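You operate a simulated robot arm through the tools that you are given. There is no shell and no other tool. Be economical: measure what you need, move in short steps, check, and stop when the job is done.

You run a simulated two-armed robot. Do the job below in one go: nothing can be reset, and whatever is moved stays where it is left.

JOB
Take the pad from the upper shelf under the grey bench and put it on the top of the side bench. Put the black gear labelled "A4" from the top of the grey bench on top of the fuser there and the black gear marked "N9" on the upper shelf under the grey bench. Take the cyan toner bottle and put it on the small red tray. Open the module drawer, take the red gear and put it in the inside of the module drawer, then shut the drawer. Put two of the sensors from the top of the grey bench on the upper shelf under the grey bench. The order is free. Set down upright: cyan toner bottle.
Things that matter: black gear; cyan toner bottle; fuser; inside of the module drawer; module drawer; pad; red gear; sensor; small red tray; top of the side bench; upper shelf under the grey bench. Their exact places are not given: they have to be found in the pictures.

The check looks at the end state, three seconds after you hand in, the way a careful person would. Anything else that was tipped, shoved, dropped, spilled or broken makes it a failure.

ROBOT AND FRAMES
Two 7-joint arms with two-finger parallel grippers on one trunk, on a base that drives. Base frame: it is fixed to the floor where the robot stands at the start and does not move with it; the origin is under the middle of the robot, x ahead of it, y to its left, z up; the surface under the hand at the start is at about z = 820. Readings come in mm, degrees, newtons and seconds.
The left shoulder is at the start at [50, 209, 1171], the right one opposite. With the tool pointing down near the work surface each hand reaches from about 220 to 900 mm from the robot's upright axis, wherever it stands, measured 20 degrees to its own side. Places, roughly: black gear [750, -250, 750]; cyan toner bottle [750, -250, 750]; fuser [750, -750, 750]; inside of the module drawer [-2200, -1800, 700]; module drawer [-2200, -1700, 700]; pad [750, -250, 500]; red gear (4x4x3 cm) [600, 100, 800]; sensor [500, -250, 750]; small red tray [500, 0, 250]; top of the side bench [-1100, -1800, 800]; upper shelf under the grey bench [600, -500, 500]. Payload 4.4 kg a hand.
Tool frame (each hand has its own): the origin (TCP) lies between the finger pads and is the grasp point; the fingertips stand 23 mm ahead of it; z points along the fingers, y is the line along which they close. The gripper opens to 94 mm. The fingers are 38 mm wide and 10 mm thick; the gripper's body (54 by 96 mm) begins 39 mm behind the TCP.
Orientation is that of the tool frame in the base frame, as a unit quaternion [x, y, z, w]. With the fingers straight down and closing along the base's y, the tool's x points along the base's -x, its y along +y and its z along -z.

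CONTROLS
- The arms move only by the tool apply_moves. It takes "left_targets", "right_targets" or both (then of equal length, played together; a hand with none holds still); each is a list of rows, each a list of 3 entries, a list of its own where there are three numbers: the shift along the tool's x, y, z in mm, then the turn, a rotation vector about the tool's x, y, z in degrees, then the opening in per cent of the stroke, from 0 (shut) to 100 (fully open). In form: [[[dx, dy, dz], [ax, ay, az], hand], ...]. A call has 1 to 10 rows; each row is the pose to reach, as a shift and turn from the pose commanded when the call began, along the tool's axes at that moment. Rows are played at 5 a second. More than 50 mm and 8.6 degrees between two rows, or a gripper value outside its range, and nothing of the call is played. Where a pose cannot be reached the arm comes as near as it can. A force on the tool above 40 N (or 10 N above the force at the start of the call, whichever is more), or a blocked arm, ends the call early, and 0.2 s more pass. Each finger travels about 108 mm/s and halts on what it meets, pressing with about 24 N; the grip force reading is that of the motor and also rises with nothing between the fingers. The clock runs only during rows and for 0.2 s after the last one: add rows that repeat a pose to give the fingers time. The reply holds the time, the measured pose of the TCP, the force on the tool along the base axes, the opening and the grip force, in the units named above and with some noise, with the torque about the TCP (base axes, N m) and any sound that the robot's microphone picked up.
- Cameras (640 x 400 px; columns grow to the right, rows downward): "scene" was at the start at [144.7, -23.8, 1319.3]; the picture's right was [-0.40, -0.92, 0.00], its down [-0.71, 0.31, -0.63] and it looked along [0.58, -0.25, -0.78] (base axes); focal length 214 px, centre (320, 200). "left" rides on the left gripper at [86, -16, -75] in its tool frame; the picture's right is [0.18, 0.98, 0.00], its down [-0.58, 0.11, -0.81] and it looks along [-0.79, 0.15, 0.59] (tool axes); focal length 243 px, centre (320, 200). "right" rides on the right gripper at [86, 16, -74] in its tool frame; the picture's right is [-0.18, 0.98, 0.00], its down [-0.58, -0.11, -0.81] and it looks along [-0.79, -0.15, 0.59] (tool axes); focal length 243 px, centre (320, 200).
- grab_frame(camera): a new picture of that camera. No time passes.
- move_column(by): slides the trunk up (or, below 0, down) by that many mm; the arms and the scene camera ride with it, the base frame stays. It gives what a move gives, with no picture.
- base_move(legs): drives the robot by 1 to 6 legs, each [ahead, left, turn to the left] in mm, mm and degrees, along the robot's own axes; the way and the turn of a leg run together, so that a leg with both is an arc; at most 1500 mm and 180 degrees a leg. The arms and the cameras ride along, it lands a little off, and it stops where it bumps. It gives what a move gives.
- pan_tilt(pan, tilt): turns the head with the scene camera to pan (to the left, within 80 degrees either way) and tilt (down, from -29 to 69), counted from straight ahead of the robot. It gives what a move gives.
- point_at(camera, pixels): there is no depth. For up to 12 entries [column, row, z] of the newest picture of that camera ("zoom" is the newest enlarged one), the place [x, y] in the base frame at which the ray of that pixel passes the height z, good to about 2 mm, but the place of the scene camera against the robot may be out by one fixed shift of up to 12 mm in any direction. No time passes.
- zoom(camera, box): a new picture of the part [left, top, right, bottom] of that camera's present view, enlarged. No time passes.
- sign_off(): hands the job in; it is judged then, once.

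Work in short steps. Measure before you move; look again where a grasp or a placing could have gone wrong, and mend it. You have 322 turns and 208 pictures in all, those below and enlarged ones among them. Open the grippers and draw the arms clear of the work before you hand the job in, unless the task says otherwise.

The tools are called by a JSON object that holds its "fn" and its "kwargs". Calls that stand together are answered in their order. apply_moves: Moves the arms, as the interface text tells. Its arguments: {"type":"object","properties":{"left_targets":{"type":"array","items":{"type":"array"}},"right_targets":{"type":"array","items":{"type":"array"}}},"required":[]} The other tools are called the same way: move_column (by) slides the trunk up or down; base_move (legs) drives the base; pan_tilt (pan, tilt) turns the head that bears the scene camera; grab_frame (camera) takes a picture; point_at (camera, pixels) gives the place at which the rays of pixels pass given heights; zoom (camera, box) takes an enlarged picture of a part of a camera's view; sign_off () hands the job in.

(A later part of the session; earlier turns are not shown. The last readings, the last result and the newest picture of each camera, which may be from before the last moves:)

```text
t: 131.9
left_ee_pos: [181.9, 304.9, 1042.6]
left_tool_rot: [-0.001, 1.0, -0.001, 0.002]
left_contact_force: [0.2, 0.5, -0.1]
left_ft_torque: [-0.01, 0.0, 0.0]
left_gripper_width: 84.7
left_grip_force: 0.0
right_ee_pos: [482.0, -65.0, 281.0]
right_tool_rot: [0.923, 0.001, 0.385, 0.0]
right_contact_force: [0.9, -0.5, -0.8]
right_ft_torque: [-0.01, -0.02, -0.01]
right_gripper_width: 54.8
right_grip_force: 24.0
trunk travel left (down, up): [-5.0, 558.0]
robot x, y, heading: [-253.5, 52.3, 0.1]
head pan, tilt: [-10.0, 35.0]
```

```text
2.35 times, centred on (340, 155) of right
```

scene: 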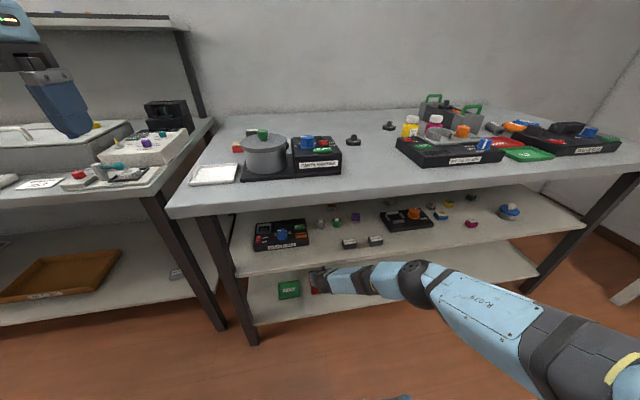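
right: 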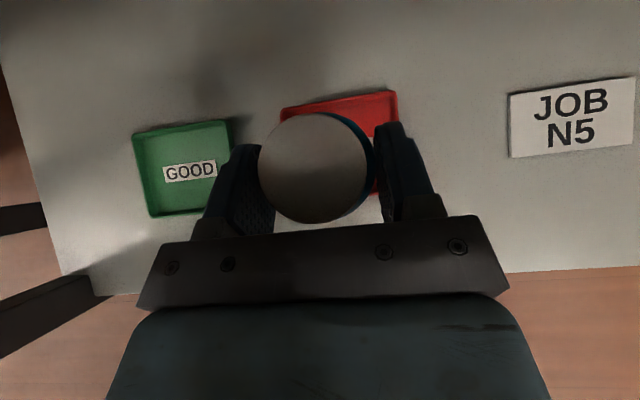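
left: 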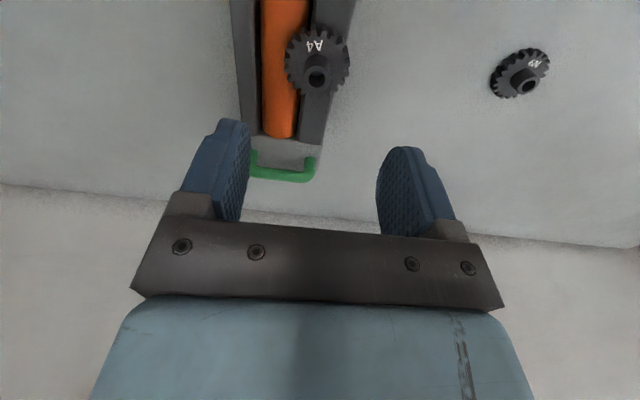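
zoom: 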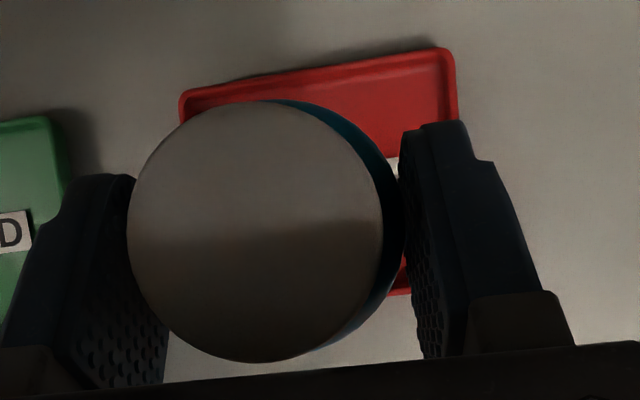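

Tray centre ≈ (498,−73), surface maybe ~180. I shift to TCP (490,−73) and lower to 248.

{"fn": "apply_moves", "kwargs": {"right_targets": [[[5.7, 8, 5.7], [0, 0, 0], 40], [[-6, 8, 17], [0, 0, 0], 40], [[-17.7, 8, 29], [0, 0, 0], 40], [[-17.7, 8, 29], [0, 0, 0], 40]]}}

{"fn": "zoom", "kwargs": {"camera": "right", "box": [240, 70, 440, 240]}}

```text
t: 132.9
left_ee_pos: [181.5, 303.6, 1043.6]
left_tool_rot: [-0.001, 1.0, -0.001, 0.003]
left_contact_force: [0.1, -0.1, -0.1]
left_ft_torque: [-0.02, -0.03, 0.0]
left_gripper_width: 84.5
left_grip_force: 0.1
right_ee_pos: [488.6, -73.9, 248.8]
right_tool_rot: [0.923, 0.0, 0.385, -0.001]
right_contact_force: [-0.6, 0.1, -2.3]
right_ft_torque: [-0.03, 0.03, -0.01]
right_gripper_width: 54.8
right_grip_force: 24.5
trunk travel left (down, up): [-5.0, 558.0]
robot x, y, heading: [-251.0, 52.3, 0.1]
head pan, tilt: [-10.0, 35.0]
```

```text
2.35 times, centred on (340, 155) of right
```

zoom: 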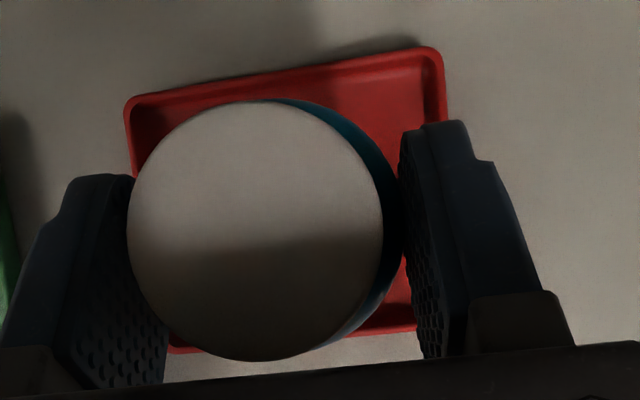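

Bottle is over the tray. I lower in 2 mm steps until contact.

{"fn": "apply_moves", "kwargs": {"right_targets": [[[-2, 0, 2], [0, 0, 0], 40], [[-4, 0, 4], [0, 0, 0], 40], [[-5.5, 0, 5.5], [0, 0, 0], 40], [[-7, 0, 7], [0, 0, 0], 40], [[-7, 0, 7], [0, 0, 0], 40]]}}

```text
t: 134.1
left_ee_pos: [182.6, 304.6, 1043.0]
left_tool_rot: [-0.001, 1.0, -0.001, 0.002]
left_contact_force: [-1.2, -0.2, -0.7]
left_ft_torque: [0.0, -0.04, 0.02]
left_gripper_width: 84.7
left_grip_force: 0.1
right_ee_pos: [486.8, -69.2, 248.0]
right_tool_rot: [0.923, 0.001, 0.386, -0.001]
right_contact_force: [0.4, -0.2, -0.5]
right_ft_torque: [-0.03, 0.02, 0.03]
right_gripper_width: 54.9
right_grip_force: 23.9
right hand out of reach, approached as far as the arm can: row 1, 2, 3, 4, 5
trunk travel left (down, up): [-5.0, 558.0]
robot x, y, heading: [-252.1, 53.1, -0.1]
head pan, tilt: [-10.0, 35.0]
```

Out of reach at this stretch. I lift 25 mm, retract the hand 50 mm, drive the base 50 mm closer and lower the trunk 5.

{"fn": "apply_moves", "kwargs": {"right_targets": [[[12, 0, -12], [0, 0, 0], 40], [[18, 0, -18], [0, 0, 0], 40], [[-2, 0, -38], [0, 0, 0], 40], [[-18, 0, -54], [0, 0, 0], 40]]}}

{"fn": "base_move", "kwargs": {"legs": [[52, 0, 0]]}}

{"fn": "move_column", "kwargs": {"by": -5}}

{"fn": "apply_moves", "kwargs": {"right_targets": [[[-10, 0, 10], [0, 0, 0], 40], [[-14, 0, 14], [0, 0, 0], 40], [[-14, 0, 14], [0, 0, 0], 40]]}}

{"fn": "grab_frame", "kwargs": {"camera": "scene"}}

```text
t: 135.1
left_ee_pos: [181.3, 304.1, 1042.8]
left_tool_rot: [-0.001, 1.0, -0.001, 0.003]
left_contact_force: [-0.1, -0.3, -0.1]
left_ft_torque: [0.03, -0.03, 0.01]
left_gripper_width: 84.6
left_grip_force: 0.0
right_ee_pos: [439.5, -69.7, 273.9]
right_tool_rot: [0.923, 0.001, 0.386, -0.001]
right_contact_force: [-0.3, -1.0, -0.5]
right_ft_torque: [0.03, -0.04, 0.02]
right_gripper_width: 54.6
right_grip_force: 24.4
trunk travel left (down, up): [-5.0, 558.0]
robot x, y, heading: [-253.6, 52.6, -0.1]
head pan, tilt: [-10.0, 35.0]
```

```text
t: 136.2
left_ee_pos: [234.5, 304.7, 1042.0]
left_tool_rot: [-0.001, 1.0, -0.001, 0.002]
left_contact_force: [0.6, -0.1, 0.3]
left_ft_torque: [0.03, -0.01, -0.01]
left_gripper_width: 84.7
left_grip_force: 0.1
right_ee_pos: [484.7, -68.0, 268.9]
right_tool_rot: [0.924, 0.003, 0.382, -0.002]
right_contact_force: [-0.1, -1.0, -1.2]
right_ft_torque: [0.03, 0.01, 0.01]
right_gripper_width: 54.8
right_grip_force: 24.1
trunk travel left (down, up): [-5.0, 558.0]
robot x, y, heading: [-199.8, 51.8, 0.3]
head pan, tilt: [-10.0, 35.0]
stopped in leg 1: the robot was blocked; the commanded pose is now the measured one
```

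```text
t: 136.7
left_ee_pos: [234.7, 303.4, 1038.6]
left_tool_rot: [-0.001, 1.0, -0.001, 0.002]
left_contact_force: [-1.1, 0.4, 0.4]
left_ft_torque: [0.01, -0.03, 0.01]
left_gripper_width: 84.6
left_grip_force: 0.0
right_ee_pos: [485.7, -66.7, 264.9]
right_tool_rot: [0.925, 0.002, 0.38, -0.002]
right_contact_force: [1.2, -0.3, -1.0]
right_ft_torque: [-0.04, 0.04, -0.01]
right_gripper_width: 55.0
right_grip_force: 24.1
trunk travel left (down, up): [0.0, 563.0]
robot x, y, heading: [-204.1, 53.9, 0.2]
head pan, tilt: [-10.0, 35.0]
```

```text
t: 137.5
left_ee_pos: [234.2, 303.5, 1038.2]
left_tool_rot: [0.0, 1.0, 0.0, 0.002]
left_contact_force: [0.3, -0.2, -0.4]
left_ft_torque: [0.0, 0.02, 0.0]
left_gripper_width: 84.7
left_grip_force: 0.1
right_ee_pos: [485.9, -67.3, 245.3]
right_tool_rot: [0.925, 0.002, 0.381, -0.002]
right_contact_force: [-0.4, 0.5, -1.2]
right_ft_torque: [-0.02, 0.0, 0.01]
right_gripper_width: 54.9
right_grip_force: 23.5
trunk travel left (down, up): [0.0, 563.0]
robot x, y, heading: [-200.9, 51.8, 0.3]
head pan, tilt: [-10.0, 35.0]
```

```text
119 pictures are left
```

scene: 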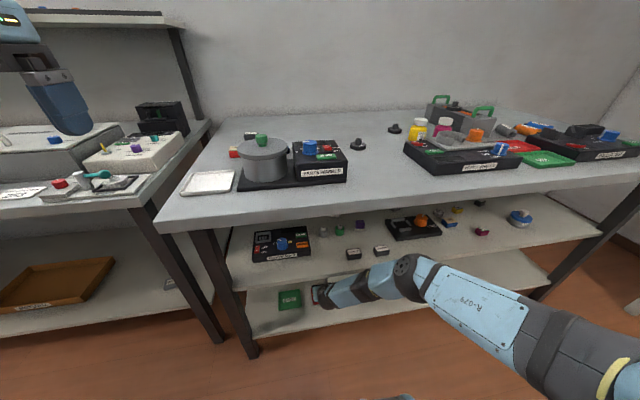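

The forearm lightly touched something at the end of that drive, but the hand is in place (bottle axis ≈ (494,−67), over the tray). I continue lowering slowly.

{"fn": "apply_moves", "kwargs": {"right_targets": [[[-2, 0, 2], [0, 0, 0], 40], [[-4, 0, 4], [0, 0, 0], 40], [[-5.5, 0, 5.5], [0, 0, 0], 40], [[-7, 0, 7], [0, 0, 0], 40], [[-7, 0, 7], [0, 0, 0], 40]]}}

```text
t: 138.7
left_ee_pos: [235.4, 304.7, 1037.1]
left_tool_rot: [-0.002, 1.0, 0.0, 0.002]
left_contact_force: [-0.2, 0.1, -0.6]
left_ft_torque: [-0.01, -0.02, 0.0]
left_gripper_width: 84.8
left_grip_force: 0.1
right_ee_pos: [485.3, -67.7, 233.7]
right_tool_rot: [0.925, 0.004, 0.381, -0.003]
right_contact_force: [0.7, 0.4, -1.8]
right_ft_torque: [0.05, 0.01, -0.02]
right_gripper_width: 54.7
right_grip_force: 24.0
trunk travel left (down, up): [0.0, 563.0]
robot x, y, heading: [-197.7, 50.9, 0.3]
head pan, tilt: [-10.0, 35.0]
```

{"fn": "apply_moves", "kwargs": {"right_targets": [[[-2, 0, 2], [0, 0, 0], 40], [[-4, 0, 4], [0, 0, 0], 40], [[-5.5, 0, 5.5], [0, 0, 0], 40], [[-7, 0, 7], [0, 0, 0], 40], [[-7, 0, 7], [0, 0, 0], 40]]}}

{"fn": "zoom", "kwargs": {"camera": "right", "box": [220, 70, 440, 240]}}

```text
t: 139.9
left_ee_pos: [233.0, 305.5, 1038.9]
left_tool_rot: [-0.001, 1.0, -0.001, 0.003]
left_contact_force: [-0.3, -0.3, -0.3]
left_ft_torque: [-0.01, -0.03, 0.05]
left_gripper_width: 84.5
left_grip_force: 0.1
right_ee_pos: [487.8, -68.0, 227.1]
right_tool_rot: [0.924, 0.003, 0.383, -0.002]
right_contact_force: [1.0, -0.5, 17.3]
right_ft_torque: [-0.05, -0.37, -0.01]
right_gripper_width: 54.9
right_grip_force: 24.5
trunk travel left (down, up): [0.0, 563.0]
robot x, y, heading: [-200.5, 50.1, 0.2]
head pan, tilt: [-10.0, 35.0]
```

```text
2.35 times, centred on (330, 155) of right
```

zoom: 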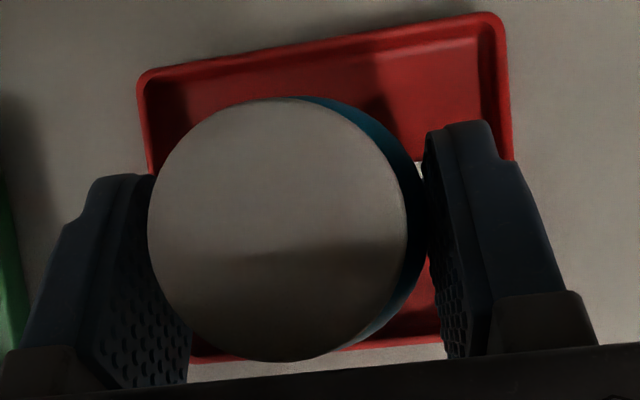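

Contact at 17 N. Before releasing I verify the tray outline against the bottle's base.

{"fn": "point_at", "kwargs": {"camera": "right", "pixels": [[381, 214, 178], [275, 221, 178], [407, 77, 178], [254, 102, 178]]}}

```text
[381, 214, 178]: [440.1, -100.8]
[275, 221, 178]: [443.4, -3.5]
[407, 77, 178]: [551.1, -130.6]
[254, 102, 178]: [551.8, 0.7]
```

(point_at refers to full frames, so that last check was off.) I take a fresh full frame and recheck.

{"fn": "grab_frame", "kwargs": {"camera": "right"}}

{"fn": "point_at", "kwargs": {"camera": "right", "pixels": [[381, 214, 172], [275, 221, 172], [407, 77, 172], [254, 102, 172]]}}

```text
117 pictures are left
```

right: 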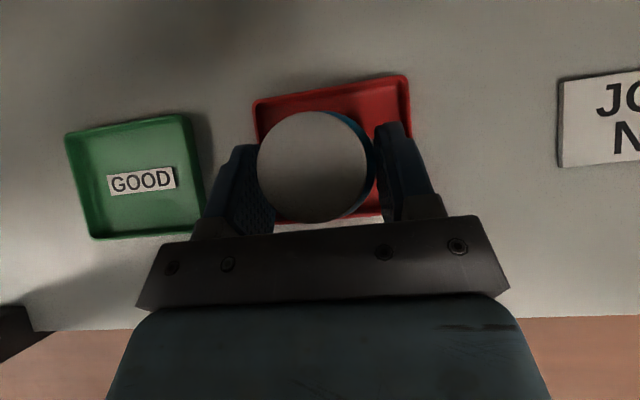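

```text
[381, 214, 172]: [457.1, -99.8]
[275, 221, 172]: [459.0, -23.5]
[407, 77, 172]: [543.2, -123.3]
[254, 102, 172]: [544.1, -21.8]
```

Bottle base is well inside the tray (457–544, −22…−123). I open and back off with the base.

{"fn": "apply_moves", "kwargs": {"right_targets": [[[0, 0, 0], [0, 0, 0], 55], [[0, 0, 0], [0, 0, 0], 68], [[0, 0, 0], [0, 0, 0], 78], [[0, 0, 0], [0, 0, 0], 78]]}}

{"fn": "base_move", "kwargs": {"legs": [[-100, 0, 0]]}}

{"fn": "grab_frame", "kwargs": {"camera": "right"}}

{"fn": "grab_frame", "kwargs": {"camera": "scene"}}

```text
t: 140.9
left_ee_pos: [234.6, 305.1, 1038.0]
left_tool_rot: [-0.001, 1.0, -0.002, 0.002]
left_contact_force: [0.0, 0.1, 0.4]
left_ft_torque: [0.01, -0.01, -0.03]
left_gripper_width: 84.4
left_grip_force: 0.2
right_ee_pos: [485.7, -67.2, 225.1]
right_tool_rot: [0.925, 0.003, 0.381, -0.002]
right_contact_force: [0.4, -0.2, 0.3]
right_ft_torque: [0.0, 0.01, 0.03]
right_gripper_width: 73.3
right_grip_force: 0.1
trunk travel left (down, up): [0.0, 563.0]
robot x, y, heading: [-199.3, 49.8, 0.1]
head pan, tilt: [-10.0, 35.0]
```

```text
t: 142.1
left_ee_pos: [136.7, 304.2, 1038.8]
left_tool_rot: [0.001, 1.0, -0.001, 0.003]
left_contact_force: [-0.7, 0.8, 0.4]
left_ft_torque: [-0.01, -0.01, 0.01]
left_gripper_width: 84.3
left_grip_force: 0.0
right_ee_pos: [387.8, -68.9, 224.7]
right_tool_rot: [0.925, 0.002, 0.381, -0.002]
right_contact_force: [-0.3, 0.4, 1.1]
right_ft_torque: [-0.02, -0.02, -0.01]
right_gripper_width: 73.0
right_grip_force: 0.1
trunk travel left (down, up): [0.0, 563.0]
robot x, y, heading: [-300.7, 53.8, 0.3]
head pan, tilt: [-10.0, 35.0]
```

```text
116 pictures are left
```

right: 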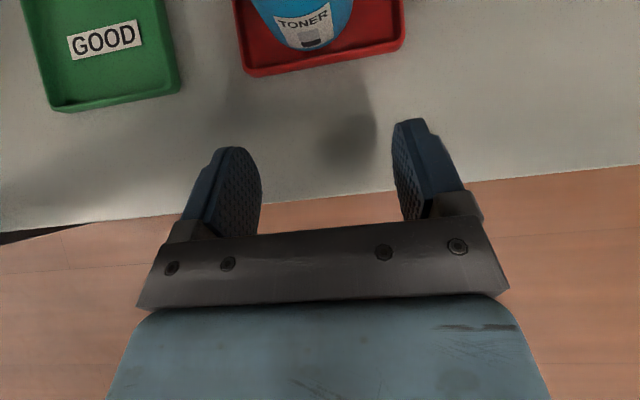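

```text
115 pictures are left
```

scene: 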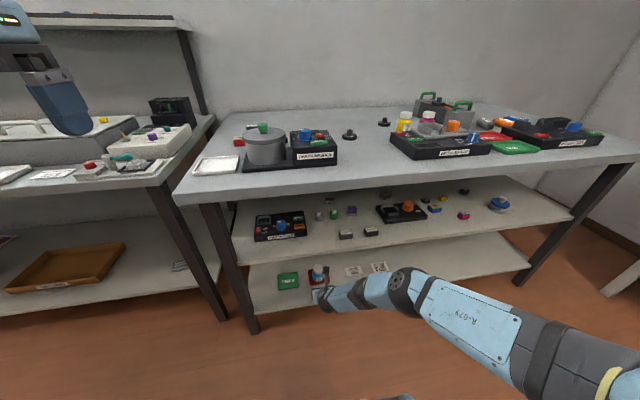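

Bottle stands upright on the tray. I back away, raise arm and trunk, then go for N9.

{"fn": "base_move", "kwargs": {"legs": [[-150, 0, 0]]}}

{"fn": "apply_moves", "kwargs": {"right_targets": [[[21, 0, -31], [0, 0, 0], 80], [[42, 0, -62], [0, 0, 0], 80], [[63, 0, -93], [0, 0, 0], 80], [[84, 0, -124], [0, 0, 0], 80], [[105, 0, -155], [0, 0, 0], 80], [[126, 0, -186], [0, 0, 0], 80], [[147, 0, -217], [0, 0, 0], 80], [[168, 0, -248], [0, 0, 0], 80], [[191, 0, -276], [0, 0, 0], 80]]}}

{"fn": "move_column", "kwargs": {"by": 250}}

{"fn": "apply_moves", "kwargs": {"right_targets": [[[30, 0, -20], [0, -7, 0], 80], [[60, 0, -45], [0, -14, 0], 80], [[95, 0, -75], [0, -15, 0], 80], [[125, 0, -95], [0, -15, 0], 80]]}}

```text
t: 143.4
left_ee_pos: [-14.8, 304.3, 1037.2]
left_tool_rot: [0.001, 1.0, -0.001, 0.002]
left_contact_force: [0.1, -0.7, -0.4]
left_ft_torque: [0.0, 0.04, -0.03]
left_gripper_width: 84.6
left_grip_force: 0.1
right_ee_pos: [235.2, -68.6, 225.0]
right_tool_rot: [0.924, 0.002, 0.382, -0.003]
right_contact_force: [-0.5, 0.4, 0.4]
right_ft_torque: [0.01, -0.01, 0.02]
right_gripper_width: 73.5
right_grip_force: 0.0
trunk travel left (down, up): [0.0, 563.0]
robot x, y, heading: [-448.2, 51.8, 0.0]
head pan, tilt: [-10.0, 35.0]
```

```text
t: 145.4
left_ee_pos: [-14.2, 302.3, 1037.6]
left_tool_rot: [0.001, 1.0, 0.0, 0.002]
left_contact_force: [0.5, 0.0, 0.9]
left_ft_torque: [-0.02, 0.0, 0.01]
left_gripper_width: 84.4
left_grip_force: 0.1
right_ee_pos: [172.8, -70.8, 559.0]
right_tool_rot: [0.925, 0.001, 0.38, -0.001]
right_contact_force: [0.3, 0.2, -1.0]
right_ft_torque: [-0.02, 0.0, 0.02]
right_gripper_width: 75.3
right_grip_force: 0.1
trunk travel left (down, up): [0.0, 563.0]
robot x, y, heading: [-449.5, 50.7, -0.2]
head pan, tilt: [-10.0, 35.0]
```

```text
t: 148.0
left_ee_pos: [-14.0, 303.5, 1287.5]
left_tool_rot: [0.001, 1.0, -0.001, 0.002]
left_contact_force: [0.1, -0.2, 0.0]
left_ft_torque: [0.0, 0.03, 0.03]
left_gripper_width: 84.5
left_grip_force: 0.1
right_ee_pos: [171.9, -71.0, 807.3]
right_tool_rot: [0.925, 0.001, 0.381, -0.001]
right_contact_force: [-0.6, 0.7, 0.6]
right_ft_torque: [0.02, 0.01, -0.03]
right_gripper_width: 75.2
right_grip_force: 0.0
trunk travel left (down, up): [-250.0, 313.0]
robot x, y, heading: [-452.2, 50.1, 0.1]
head pan, tilt: [-10.0, 35.0]
```

```text
t: 149.0
left_ee_pos: [-15.5, 302.6, 1288.3]
left_tool_rot: [0.002, 1.0, -0.001, 0.002]
left_contact_force: [0.2, 0.0, 0.1]
left_ft_torque: [-0.05, 0.01, 0.0]
left_gripper_width: 84.6
left_grip_force: 0.1
right_ee_pos: [194.0, -73.8, 963.1]
right_tool_rot: [0.967, 0.0, 0.256, -0.001]
right_contact_force: [0.2, 0.4, 0.0]
right_ft_torque: [-0.01, 0.03, -0.02]
right_gripper_width: 75.1
right_grip_force: 0.1
trunk travel left (down, up): [-250.0, 313.0]
robot x, y, heading: [-447.2, 50.3, -0.4]
head pan, tilt: [-10.0, 35.0]
```

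I drive right, then forward, to view N9.

{"fn": "base_move", "kwargs": {"legs": [[0, -335, 0.3], [425, 0, 0]]}}

{"fn": "apply_moves", "kwargs": {"right_targets": [[[35, 0, 10], [0, 0, 0], 75], [[70, 0, 20], [0, 0, 0], 75]]}}

{"fn": "grab_frame", "kwargs": {"camera": "right"}}

```text
t: 154.6
left_ee_pos: [402.2, -21.6, 1287.8]
left_tool_rot: [0.001, 1.0, -0.001, 0.001]
left_contact_force: [-0.1, -0.4, 0.2]
left_ft_torque: [0.0, 0.0, 0.01]
left_gripper_width: 84.5
left_grip_force: 0.0
right_ee_pos: [612.6, -398.2, 962.0]
right_tool_rot: [0.967, 0.001, 0.256, -0.001]
right_contact_force: [0.5, 0.2, 0.1]
right_ft_torque: [0.01, -0.02, -0.03]
right_gripper_width: 75.3
right_grip_force: 0.1
trunk travel left (down, up): [-250.0, 313.0]
robot x, y, heading: [-33.5, -274.1, -0.0]
head pan, tilt: [-10.0, 35.0]
```

```text
t: 155.2
left_ee_pos: [401.8, -21.6, 1286.5]
left_tool_rot: [0.001, 1.0, -0.001, 0.002]
left_contact_force: [0.3, 0.1, 0.3]
left_ft_torque: [0.01, -0.01, 0.02]
left_gripper_width: 84.8
left_grip_force: 0.0
right_ee_pos: [682.6, -398.6, 978.8]
right_tool_rot: [0.967, 0.001, 0.256, -0.001]
right_contact_force: [0.6, -0.1, 0.6]
right_ft_torque: [0.03, -0.01, -0.01]
right_gripper_width: 70.6
right_grip_force: 0.2
trunk travel left (down, up): [-250.0, 313.0]
robot x, y, heading: [-34.0, -272.1, -0.1]
head pan, tilt: [-10.0, 35.0]
```

```text
114 pictures are left
```

right: 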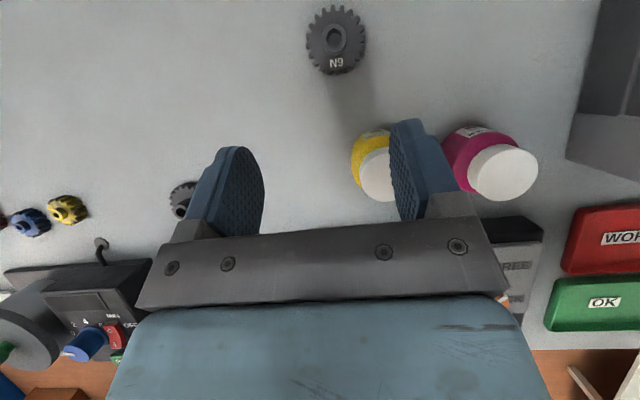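

{"fn": "point_at", "kwargs": {"camera": "right", "pixels": [[336, 40, 832], [306, 42, 828], [367, 38, 828], [336, 38, 850], [337, 74, 824], [375, 148, 850], [380, 175, 898]]}}

```text
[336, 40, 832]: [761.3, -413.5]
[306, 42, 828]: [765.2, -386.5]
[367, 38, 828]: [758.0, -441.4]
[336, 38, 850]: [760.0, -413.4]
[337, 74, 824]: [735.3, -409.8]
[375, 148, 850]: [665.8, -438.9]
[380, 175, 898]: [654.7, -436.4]
```

N9 centre ≈ (760,−413), ~52 mm wide. I go forward above it, then straight down to TCP z≈853.

{"fn": "apply_moves", "kwargs": {"right_targets": [[[32, 7, 18], [0, 0, 0], 75], [[64.7, 14.4, 36.8], [0, 0, 0], 75], [[45, 14.4, 71], [0, 0, 0], 75], [[25.6, 14.4, 105.5], [0, 0, 0], 75], [[25.6, 14.4, 105.5], [0, 0, 0], 75]]}}

{"fn": "grab_frame", "kwargs": {"camera": "right"}}

```text
t: 156.4
left_ee_pos: [401.3, -20.5, 1288.1]
left_tool_rot: [0.001, 1.0, -0.001, 0.002]
left_contact_force: [0.1, 0.8, 0.1]
left_ft_torque: [0.0, 0.02, -0.01]
left_gripper_width: 84.7
left_grip_force: 0.1
right_ee_pos: [753.4, -411.6, 900.6]
right_tool_rot: [0.966, 0.002, 0.257, -0.001]
right_contact_force: [-0.3, -0.4, -0.2]
right_ft_torque: [0.05, 0.03, 0.02]
right_gripper_width: 70.5
right_grip_force: 0.1
trunk travel left (down, up): [-250.0, 313.0]
robot x, y, heading: [-33.7, -275.1, -0.2]
head pan, tilt: [-10.0, 35.0]
```

```text
113 pictures are left
```

right: 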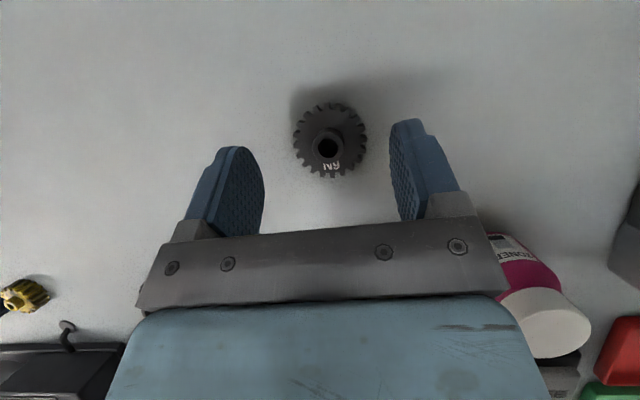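

{"fn": "point_at", "kwargs": {"camera": "right", "pixels": [[330, 140, 832], [294, 140, 829], [367, 138, 829], [330, 176, 824], [327, 103, 829]]}}

```text
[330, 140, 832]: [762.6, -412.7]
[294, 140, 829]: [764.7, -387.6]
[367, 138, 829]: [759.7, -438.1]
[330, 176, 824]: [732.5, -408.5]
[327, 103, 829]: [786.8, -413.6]
```

I aim the fingertip corner at the gear's axis: TCP (763,−412.5,851), then close.

{"fn": "apply_moves", "kwargs": {"right_targets": [[[-4, 1, 25], [0, 0, 0], 75], [[-12, 1, 40], [0, 0, 0], 75], [[-16.2, 1, 47.8], [0, 0, 0], 75], [[-16.2, 1, 47.8], [0, 0, 0], 60], [[-16.2, 1, 47.8], [0, 0, 0], 40], [[-16.2, 1, 47.8], [0, 0, 0], 30], [[-16.2, 1, 47.8], [0, 0, 0], 30]]}}

{"fn": "grab_frame", "kwargs": {"camera": "right"}}

```text
t: 158.0
left_ee_pos: [401.9, -21.9, 1288.0]
left_tool_rot: [0.001, 1.0, -0.001, 0.001]
left_contact_force: [-0.7, -0.2, 0.4]
left_ft_torque: [0.02, 0.03, -0.01]
left_gripper_width: 84.7
left_grip_force: 0.1
right_ee_pos: [765.8, -413.7, 850.2]
right_tool_rot: [0.966, 0.001, 0.257, -0.001]
right_contact_force: [0.3, -0.1, 0.2]
right_ft_torque: [0.0, 0.0, -0.03]
right_gripper_width: 47.3
right_grip_force: 23.7
trunk travel left (down, up): [-250.0, 313.0]
robot x, y, heading: [-34.3, -272.9, -0.2]
head pan, tilt: [-10.0, 35.0]
```

```text
112 pictures are left
```

right: 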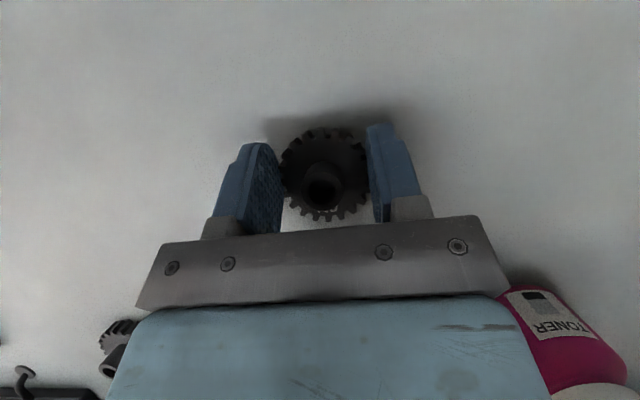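

Gripped at 47 mm. I lift slowly and check.

{"fn": "apply_moves", "kwargs": {"right_targets": [[[2, 0, -4], [0, 0, 0], 28], [[7.5, 0, -13], [0, 0, 0], 28], [[20, 0, -35], [0, 0, 0], 28], [[40, 0, -70], [0, 0, 0], 28], [[62, 0, -109], [0, 0, 0], 28]]}}

{"fn": "grab_frame", "kwargs": {"camera": "right"}}

```text
t: 159.2
left_ee_pos: [401.4, -21.0, 1288.1]
left_tool_rot: [0.001, 1.0, -0.001, 0.002]
left_contact_force: [0.5, 0.4, 0.2]
left_ft_torque: [0.03, -0.03, 0.01]
left_gripper_width: 84.5
left_grip_force: 0.0
right_ee_pos: [765.6, -411.8, 975.7]
right_tool_rot: [0.966, 0.001, 0.257, -0.002]
right_contact_force: [0.3, 0.0, -0.9]
right_ft_torque: [0.01, 0.01, 0.02]
right_gripper_width: 47.0
right_grip_force: 23.7
trunk travel left (down, up): [-250.0, 313.0]
robot x, y, heading: [-34.5, -272.4, -0.1]
head pan, tilt: [-10.0, 35.0]
```

```text
111 pictures are left
```

right: 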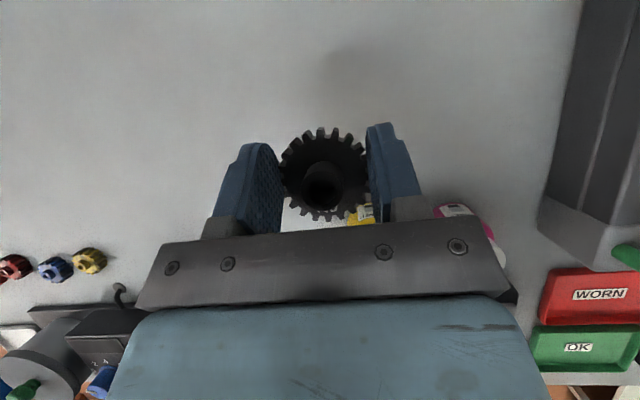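

N9 held. I retract the hand 210 mm, then drive back and right to y≈−460 and lower.

{"fn": "apply_moves", "kwargs": {"right_targets": [[[-36, 0, -21], [0, 0, 0], 28], [[-73, 0, -42], [0, 0, 0], 28], [[-109, 0, -62], [0, 0, 0], 28], [[-146, 0, -83], [0, 0, 0], 28], [[-182, 0, -104], [0, 0, 0], 28], [[-182, 0, -104], [0, 7.5, 0], 28]]}}

{"fn": "base_move", "kwargs": {"legs": [[-380, 0, 0], [0, -185, 0]]}}

{"fn": "move_column", "kwargs": {"by": -240}}

{"fn": "grab_frame", "kwargs": {"camera": "right"}}

```text
t: 160.6
left_ee_pos: [402.4, -22.4, 1288.1]
left_tool_rot: [0.001, 1.0, -0.001, 0.002]
left_contact_force: [0.5, 0.0, 0.4]
left_ft_torque: [0.01, -0.01, -0.02]
left_gripper_width: 84.6
left_grip_force: 0.0
right_ee_pos: [554.9, -412.4, 978.5]
right_tool_rot: [0.947, 0.001, 0.32, -0.002]
right_contact_force: [-0.3, -0.5, -0.5]
right_ft_torque: [0.04, 0.02, 0.0]
right_gripper_width: 46.9
right_grip_force: 24.4
trunk travel left (down, up): [-250.0, 313.0]
robot x, y, heading: [-35.8, -277.5, -0.2]
head pan, tilt: [-10.0, 35.0]
```

```text
t: 164.9
left_ee_pos: [15.4, -207.4, 1288.0]
left_tool_rot: [-0.008, 1.0, -0.001, 0.001]
left_contact_force: [0.1, 0.2, 0.1]
left_ft_torque: [-0.03, 0.05, 0.01]
left_gripper_width: 84.7
left_grip_force: 0.0
right_ee_pos: [174.4, -595.3, 979.7]
right_tool_rot: [0.947, 0.009, 0.32, -0.004]
right_contact_force: [0.3, 0.7, -0.6]
right_ft_torque: [-0.02, -0.01, 0.0]
right_gripper_width: 47.4
right_grip_force: 23.9
trunk travel left (down, up): [-250.0, 313.0]
robot x, y, heading: [-416.6, -467.7, 1.0]
head pan, tilt: [-10.0, 35.0]
```

```text
t: 167.4
left_ee_pos: [14.4, -206.9, 1048.3]
left_tool_rot: [-0.008, 1.0, -0.001, 0.002]
left_contact_force: [-0.1, 0.3, 0.2]
left_ft_torque: [-0.01, 0.01, 0.01]
left_gripper_width: 84.5
left_grip_force: 0.1
right_ee_pos: [175.2, -594.9, 739.4]
right_tool_rot: [0.948, 0.009, 0.32, -0.004]
right_contact_force: [-1.2, -0.4, -0.2]
right_ft_torque: [0.01, 0.03, 0.05]
right_gripper_width: 47.0
right_grip_force: 24.1
trunk travel left (down, up): [-10.0, 553.0]
robot x, y, heading: [-417.8, -467.6, 0.9]
head pan, tilt: [-10.0, 35.0]
```

```text
110 pictures are left
```

right: 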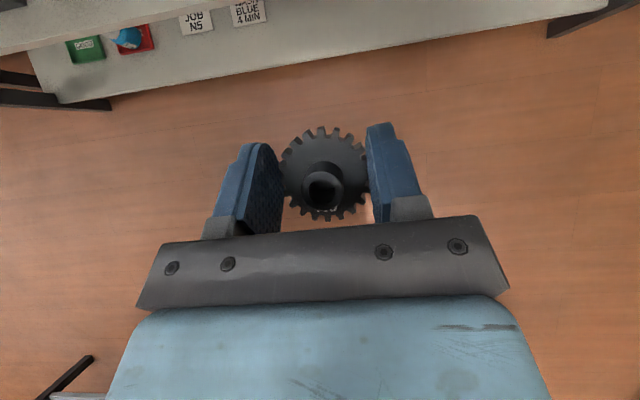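

I lower the arm to z≈577 and drive in 240 mm.

{"fn": "apply_moves", "kwargs": {"right_targets": [[[-25, 0, 32.5], [0, 0, 0], 28], [[-50, 0, 65], [0, 0, 0], 28], [[-75, 0, 98], [0, 0, 0], 28], [[-98, 0, 129], [0, 0, 0], 28]]}}

{"fn": "grab_frame", "kwargs": {"camera": "scene"}}

{"fn": "base_move", "kwargs": {"legs": [[200, 0, -0.9]]}}

{"fn": "grab_frame", "kwargs": {"camera": "right"}}

```text
t: 168.4
left_ee_pos: [14.9, -207.1, 1048.0]
left_tool_rot: [-0.008, 1.0, -0.001, 0.002]
left_contact_force: [0.3, -0.3, -0.4]
left_ft_torque: [-0.02, 0.01, -0.02]
left_gripper_width: 84.6
left_grip_force: 0.0
right_ee_pos: [176.1, -597.1, 574.7]
right_tool_rot: [0.947, 0.009, 0.32, -0.004]
right_contact_force: [0.0, -0.3, -0.5]
right_ft_torque: [0.01, -0.05, 0.0]
right_gripper_width: 46.9
right_grip_force: 24.0
trunk travel left (down, up): [-10.0, 553.0]
robot x, y, heading: [-414.7, -466.7, 1.0]
head pan, tilt: [-10.0, 35.0]
```

```text
109 pictures are left
```

scene: 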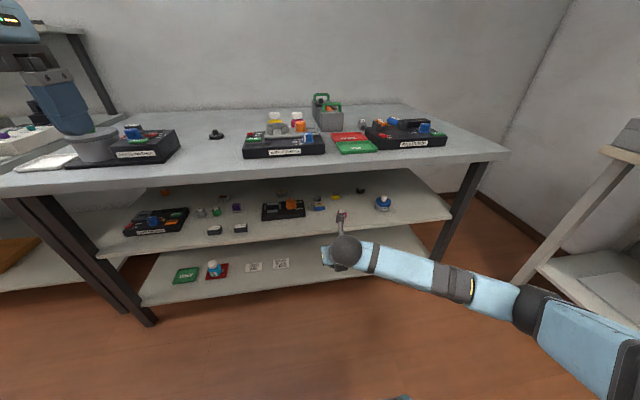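

```text
t: 170.0
left_ee_pos: [215.1, -211.4, 1047.0]
left_tool_rot: [0.0, 1.0, -0.001, 0.001]
left_contact_force: [0.1, 0.2, -0.5]
left_ft_torque: [-0.01, 0.0, 0.01]
left_gripper_width: 84.4
left_grip_force: 0.1
right_ee_pos: [371.8, -604.6, 574.8]
right_tool_rot: [0.948, 0.002, 0.319, -0.002]
right_contact_force: [0.0, 0.8, 0.6]
right_ft_torque: [0.04, -0.01, 0.01]
right_gripper_width: 47.0
right_grip_force: 24.2
trunk travel left (down, up): [-10.0, 553.0]
robot x, y, heading: [-217.7, -465.5, -0.4]
head pan, tilt: [-10.0, 35.0]
```

```text
108 pictures are left
```

right: 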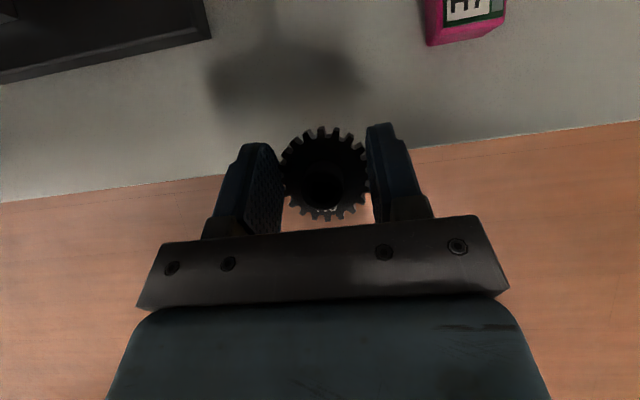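

{"fn": "point_at", "kwargs": {"camera": "right", "pixels": [[428, 42, 505], [208, 38, 505], [330, 165, 500]]}}

{"fn": "base_move", "kwargs": {"legs": [[45, 15, 0]]}}

{"fn": "grab_frame", "kwargs": {"camera": "right"}}

```text
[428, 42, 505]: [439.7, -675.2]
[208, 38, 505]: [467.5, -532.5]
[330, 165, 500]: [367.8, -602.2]
```

```text
t: 170.9
left_ee_pos: [259.2, -195.8, 1047.9]
left_tool_rot: [0.0, 1.0, 0.0, 0.002]
left_contact_force: [0.3, 0.2, -0.2]
left_ft_torque: [-0.02, -0.01, 0.0]
left_gripper_width: 84.5
left_grip_force: 0.0
right_ee_pos: [415.8, -588.2, 574.9]
right_tool_rot: [0.948, 0.002, 0.319, -0.001]
right_contact_force: [0.0, -0.5, -1.7]
right_ft_torque: [0.04, 0.02, -0.01]
right_gripper_width: 47.2
right_grip_force: 23.8
trunk travel left (down, up): [-10.0, 553.0]
robot x, y, heading: [-177.5, -450.8, 0.1]
head pan, tilt: [-10.0, 35.0]
```

```text
107 pictures are left
```

right: 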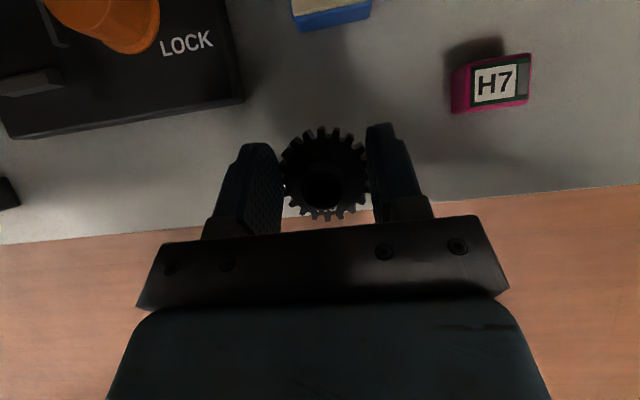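

Clear of LOCK and H7. I lower to z≈538, then step to contact.

{"fn": "apply_moves", "kwargs": {"right_targets": [[[-10, 0, 13], [0, 0, 0], 28], [[-18, 0, 24], [0, 0, 0], 28], [[-22, 0, 29], [0, 0, 0], 28], [[-23.5, 0, 31], [0, 0, 0], 28], [[-24.5, 0, 32.3], [0, 0, 0], 28], [[-25.5, 0, 33.5], [0, 0, 0], 28]]}}

```text
t: 172.3
left_ee_pos: [259.7, -195.5, 1047.2]
left_tool_rot: [0.0, 1.0, -0.001, 0.002]
left_contact_force: [-0.5, 0.1, 0.5]
left_ft_torque: [-0.03, -0.02, -0.03]
left_gripper_width: 84.7
left_grip_force: 0.0
right_ee_pos: [414.9, -588.3, 533.7]
right_tool_rot: [0.947, 0.002, 0.321, -0.002]
right_contact_force: [0.8, 0.9, 0.1]
right_ft_torque: [-0.01, 0.02, 0.0]
right_gripper_width: 47.3
right_grip_force: 23.8
trunk travel left (down, up): [-10.0, 553.0]
robot x, y, heading: [-175.2, -447.0, -0.3]
head pan, tilt: [-10.0, 35.0]
```

{"fn": "apply_moves", "kwargs": {"right_targets": [[[-1, 0, 1.3], [0, 0, 0], 28], [[-2, 0, 2.5], [0, 0, 0], 28], [[-2.6, 0, 3.4], [0, 0, 0], 28]]}}

```text
t: 173.1
left_ee_pos: [258.8, -196.7, 1048.5]
left_tool_rot: [-0.001, 1.0, -0.001, 0.003]
left_contact_force: [-0.1, -0.2, -0.1]
left_ft_torque: [0.02, -0.02, 0.04]
left_gripper_width: 84.6
left_grip_force: 0.0
right_ee_pos: [416.3, -588.3, 530.1]
right_tool_rot: [0.947, 0.001, 0.321, -0.001]
right_contact_force: [0.6, -2.1, 16.8]
right_ft_torque: [-0.06, 0.43, 0.08]
right_gripper_width: 47.2
right_grip_force: 24.0
trunk travel left (down, up): [-10.0, 553.0]
robot x, y, heading: [-173.8, -449.3, -0.2]
head pan, tilt: [-10.0, 35.0]
```

Contact (17 N). I open and retreat along the tool.

{"fn": "apply_moves", "kwargs": {"right_targets": [[[0, 0, 0], [0, 0, 0], 50], [[0, 0, 0], [0, 0, 0], 68], [[0, 0, 0], [0, 0, 0], 72], [[0, 0, -20], [0, 0, 0], 72], [[0, 0, -60], [0, 0, 0], 72]]}}

{"fn": "grab_frame", "kwargs": {"camera": "right"}}

```text
t: 174.3
left_ee_pos: [258.9, -196.2, 1047.6]
left_tool_rot: [0.0, 1.0, -0.001, 0.001]
left_contact_force: [-0.2, -1.0, -0.1]
left_ft_torque: [0.03, 0.01, 0.03]
left_gripper_width: 84.5
left_grip_force: 0.0
right_ee_pos: [377.4, -589.0, 576.4]
right_tool_rot: [0.948, 0.002, 0.319, -0.001]
right_contact_force: [-0.4, -0.1, 0.0]
right_ft_torque: [0.02, -0.01, -0.02]
right_gripper_width: 67.6
right_grip_force: 0.1
trunk travel left (down, up): [-10.0, 553.0]
robot x, y, heading: [-174.2, -454.9, 0.2]
head pan, tilt: [-10.0, 35.0]
```

```text
106 pictures are left
```

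right: 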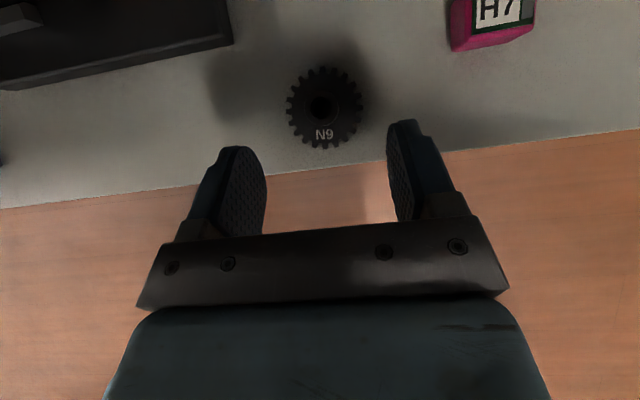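

N9 is flat on the shelf. Now the pad: I back out to y≈60 and examine D4 and the bottles in front of it.

{"fn": "base_move", "kwargs": {"legs": [[-240, 0, 0], [0, 500, 0]]}}

{"fn": "pan_tilt", "kwargs": {"pan": -12, "tilt": 30}}

{"fn": "grab_frame", "kwargs": {"camera": "scene"}}

```text
t: 180.7
left_ee_pos: [20.0, 321.0, 1047.6]
left_tool_rot: [-0.002, 1.0, 0.0, 0.002]
left_contact_force: [0.5, -0.5, 0.3]
left_ft_torque: [0.0, 0.02, 0.04]
left_gripper_width: 84.5
left_grip_force: 0.1
right_ee_pos: [141.9, -70.2, 576.1]
right_tool_rot: [0.948, 0.003, 0.319, -0.002]
right_contact_force: [0.9, 0.8, 0.0]
right_ft_torque: [-0.01, -0.02, -0.02]
right_gripper_width: 68.1
right_grip_force: 0.2
trunk travel left (down, up): [-10.0, 553.0]
robot x, y, heading: [-410.7, 67.6, 0.2]
head pan, tilt: [-10.0, 35.0]
```

```text
t: 181.4
left_ee_pos: [21.2, 320.9, 1048.1]
left_tool_rot: [-0.002, 1.0, -0.001, 0.002]
left_contact_force: [-0.2, -0.8, 0.4]
left_ft_torque: [-0.02, -0.01, 0.01]
left_gripper_width: 84.7
left_grip_force: 0.0
right_ee_pos: [141.2, -70.3, 576.5]
right_tool_rot: [0.947, 0.004, 0.32, -0.002]
right_contact_force: [0.0, 0.9, -0.3]
right_ft_torque: [0.0, 0.01, 0.01]
right_gripper_width: 67.6
right_grip_force: 0.1
trunk travel left (down, up): [-10.0, 553.0]
robot x, y, heading: [-412.2, 65.8, 0.2]
head pan, tilt: [-12.0, 30.0]
```

```text
105 pictures are left
```

scene: 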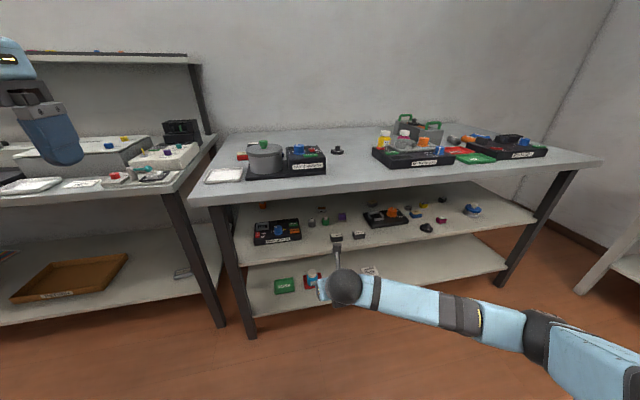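

{"fn": "zoom", "kwargs": {"camera": "scene", "box": [295, 195, 355, 235]}}

{"fn": "point_at", "kwargs": {"camera": "zoom", "pixels": [[230, 185, 500], [310, 180, 500], [230, 140, 520], [310, 140, 520], [340, 255, 500], [310, 285, 500], [180, 295, 500], [480, 260, 500], [325, 190, 550]]}}

```text
10.00 times, centred on (325, 215) of scene
```

zoom: 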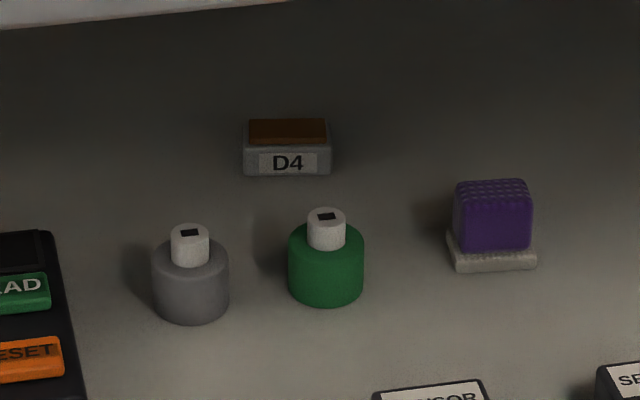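

```text
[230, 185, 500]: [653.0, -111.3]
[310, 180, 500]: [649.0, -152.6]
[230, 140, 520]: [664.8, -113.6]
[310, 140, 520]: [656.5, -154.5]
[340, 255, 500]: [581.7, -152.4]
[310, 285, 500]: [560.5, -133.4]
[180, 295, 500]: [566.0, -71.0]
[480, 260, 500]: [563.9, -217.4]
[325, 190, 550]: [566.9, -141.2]
```

D4 is ≈45×25×20 mm at ≈(655,−150), the green bottle in front is only ≈37 mm tall. I shift right 80, then extend and tilt the hand to 55° from vertical at z≈576.

{"fn": "base_move", "kwargs": {"legs": [[0, -78, 0]]}}

{"fn": "apply_moves", "kwargs": {"right_targets": [[[30, 0, 22.7], [0, 3, 0], 75], [[60, 0, 45], [0, 6, 0], 75], [[90, 0, 68], [0, 9, 0], 75], [[119, 0, 91], [0, 12, 0], 75], [[149, 0, 113], [0, 15, 0], 75], [[179, 0, 136], [0, 17.7, 0], 75], [[179, 0, 136], [0, 17.7, 0], 75]]}}

{"fn": "grab_frame", "kwargs": {"camera": "scene"}}

{"fn": "grab_frame", "kwargs": {"camera": "right"}}

```text
t: 182.7
left_ee_pos: [22.2, 242.6, 1048.5]
left_tool_rot: [-0.003, 1.0, -0.001, 0.002]
left_contact_force: [0.6, -0.5, 0.3]
left_ft_torque: [-0.01, 0.01, -0.02]
left_gripper_width: 84.4
left_grip_force: 0.0
right_ee_pos: [142.8, -148.8, 576.2]
right_tool_rot: [0.947, 0.005, 0.32, -0.003]
right_contact_force: [-0.2, -0.2, -0.2]
right_ft_torque: [0.02, -0.02, 0.01]
right_gripper_width: 67.8
right_grip_force: 0.1
trunk travel left (down, up): [-10.0, 553.0]
robot x, y, heading: [-411.0, -7.2, 0.3]
head pan, tilt: [-12.0, 30.0]
```

```text
t: 184.3
left_ee_pos: [21.8, 242.8, 1046.5]
left_tool_rot: [-0.002, 1.0, 0.0, 0.002]
left_contact_force: [0.0, -1.1, -0.7]
left_ft_torque: [0.0, 0.02, -0.01]
left_gripper_width: 84.6
left_grip_force: 0.1
right_ee_pos: [367.6, -143.5, 576.8]
right_tool_rot: [0.887, 0.003, 0.461, -0.003]
right_contact_force: [-0.1, 0.3, -0.1]
right_ft_torque: [-0.02, -0.02, 0.0]
right_gripper_width: 70.3
right_grip_force: 0.0
trunk travel left (down, up): [-10.0, 553.0]
robot x, y, heading: [-414.2, -12.7, 0.1]
head pan, tilt: [-12.0, 30.0]
```

```text
103 pictures are left
```

scene: 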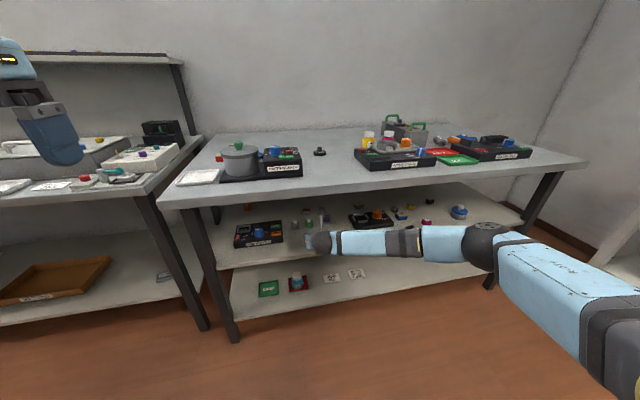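

```text
102 pictures are left
```

right: 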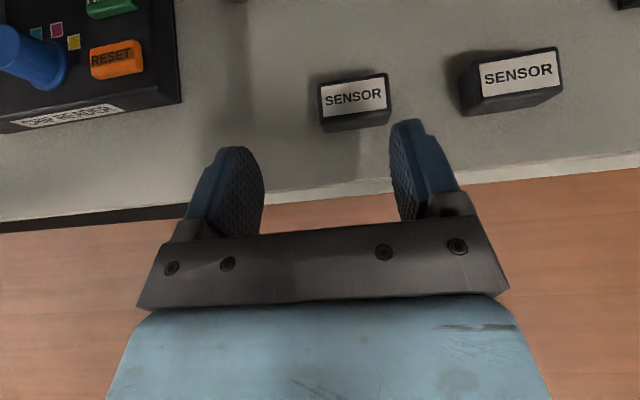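

I locate the elbow again to foresee its clearance with the bench edge.

{"fn": "point_at", "kwargs": {"camera": "scene", "pixels": [[487, 240, 650], [487, 240, 700], [487, 240, 600], [487, 240, 750], [335, 243, 686], [487, 222, 740], [290, 185, 783], [487, 173, 783]]}}

```text
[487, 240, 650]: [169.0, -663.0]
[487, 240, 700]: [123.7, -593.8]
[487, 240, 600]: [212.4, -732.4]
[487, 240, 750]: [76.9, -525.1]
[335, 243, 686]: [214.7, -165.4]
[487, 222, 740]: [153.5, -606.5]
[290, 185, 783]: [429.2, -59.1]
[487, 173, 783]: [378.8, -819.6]
```

The elbow would be close to the bench edge; I extend the arm 80 mm more (robot stays back) so the elbow trails, then recheck.

{"fn": "apply_moves", "kwargs": {"right_targets": [[[23, 0, 33], [0, 0, 0], 75], [[46, 0, 66], [0, 0, 0], 75], [[46, 3, 66], [0, 0, 0], 75]]}}

{"fn": "grab_frame", "kwargs": {"camera": "scene"}}

{"fn": "point_at", "kwargs": {"camera": "scene", "pixels": [[480, 250, 600], [480, 250, 650], [480, 250, 700]]}}

```text
t: 185.1
left_ee_pos: [22.7, 243.2, 1048.3]
left_tool_rot: [-0.004, 1.0, 0.0, 0.001]
left_contact_force: [0.4, -0.1, 0.6]
left_ft_torque: [-0.02, 0.0, -0.02]
left_gripper_width: 85.0
left_grip_force: 0.1
right_ee_pos: [445.9, -148.0, 576.4]
right_tool_rot: [0.887, 0.004, 0.461, -0.003]
right_contact_force: [0.1, -0.9, -0.5]
right_ft_torque: [0.04, 0.0, 0.0]
right_gripper_width: 70.4
right_grip_force: 0.1
trunk travel left (down, up): [-10.0, 553.0]
robot x, y, heading: [-413.2, -16.4, 0.3]
head pan, tilt: [-12.0, 30.0]
```

```text
101 pictures are left
```

scene: 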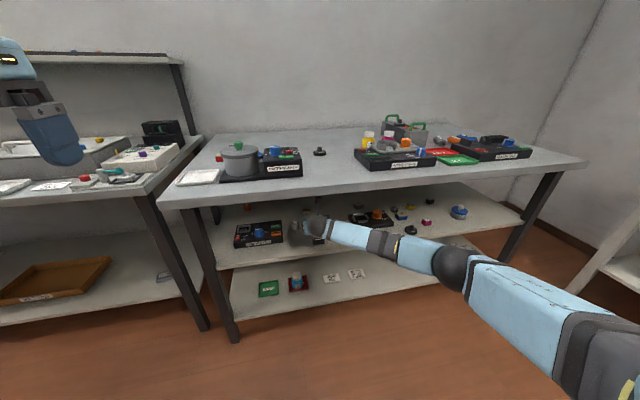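

```text
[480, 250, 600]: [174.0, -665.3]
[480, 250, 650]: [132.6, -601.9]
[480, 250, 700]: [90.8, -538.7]
```

{"fn": "point_at", "kwargs": {"camera": "scene", "pixels": [[453, 267, 600], [453, 267, 650], [453, 267, 700], [453, 267, 730], [312, 228, 686]]}}

{"fn": "grab_frame", "kwargs": {"camera": "right"}}

```text
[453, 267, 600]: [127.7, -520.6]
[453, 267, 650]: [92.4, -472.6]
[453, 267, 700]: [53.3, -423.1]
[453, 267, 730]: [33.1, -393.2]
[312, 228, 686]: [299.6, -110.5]
```

```text
100 pictures are left
```

right: 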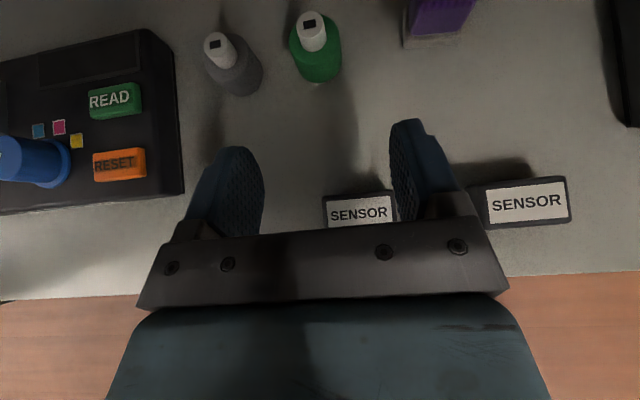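

Now the elbow trails at x≈40 and the forearm stays under the bench. I drive forward 100 and look.

{"fn": "base_move", "kwargs": {"legs": [[100, 0, 0]]}}

{"fn": "grab_frame", "kwargs": {"camera": "right"}}

```text
t: 186.3
left_ee_pos: [127.4, 242.8, 1047.0]
left_tool_rot: [-0.002, 1.0, -0.001, 0.002]
left_contact_force: [0.9, -0.5, -0.2]
left_ft_torque: [0.02, 0.0, 0.01]
left_gripper_width: 84.7
left_grip_force: 0.0
right_ee_pos: [550.0, -148.1, 575.8]
right_tool_rot: [0.887, 0.003, 0.461, -0.003]
right_contact_force: [0.4, 0.3, -0.7]
right_ft_torque: [0.03, -0.01, 0.01]
right_gripper_width: 70.6
right_grip_force: 0.1
trunk travel left (down, up): [-10.0, 553.0]
robot x, y, heading: [-309.6, -12.7, 0.2]
head pan, tilt: [-12.0, 30.0]
```

```text
99 pictures are left
```

right: 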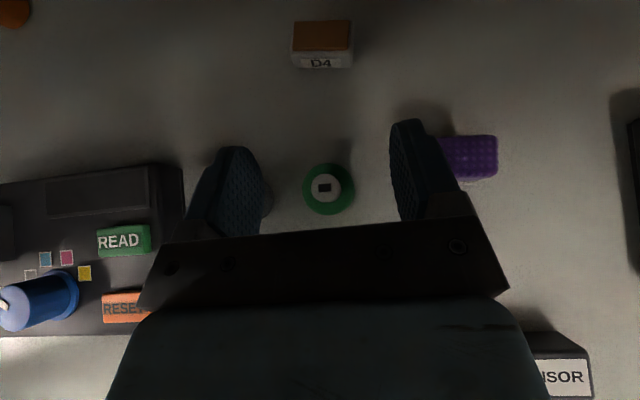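

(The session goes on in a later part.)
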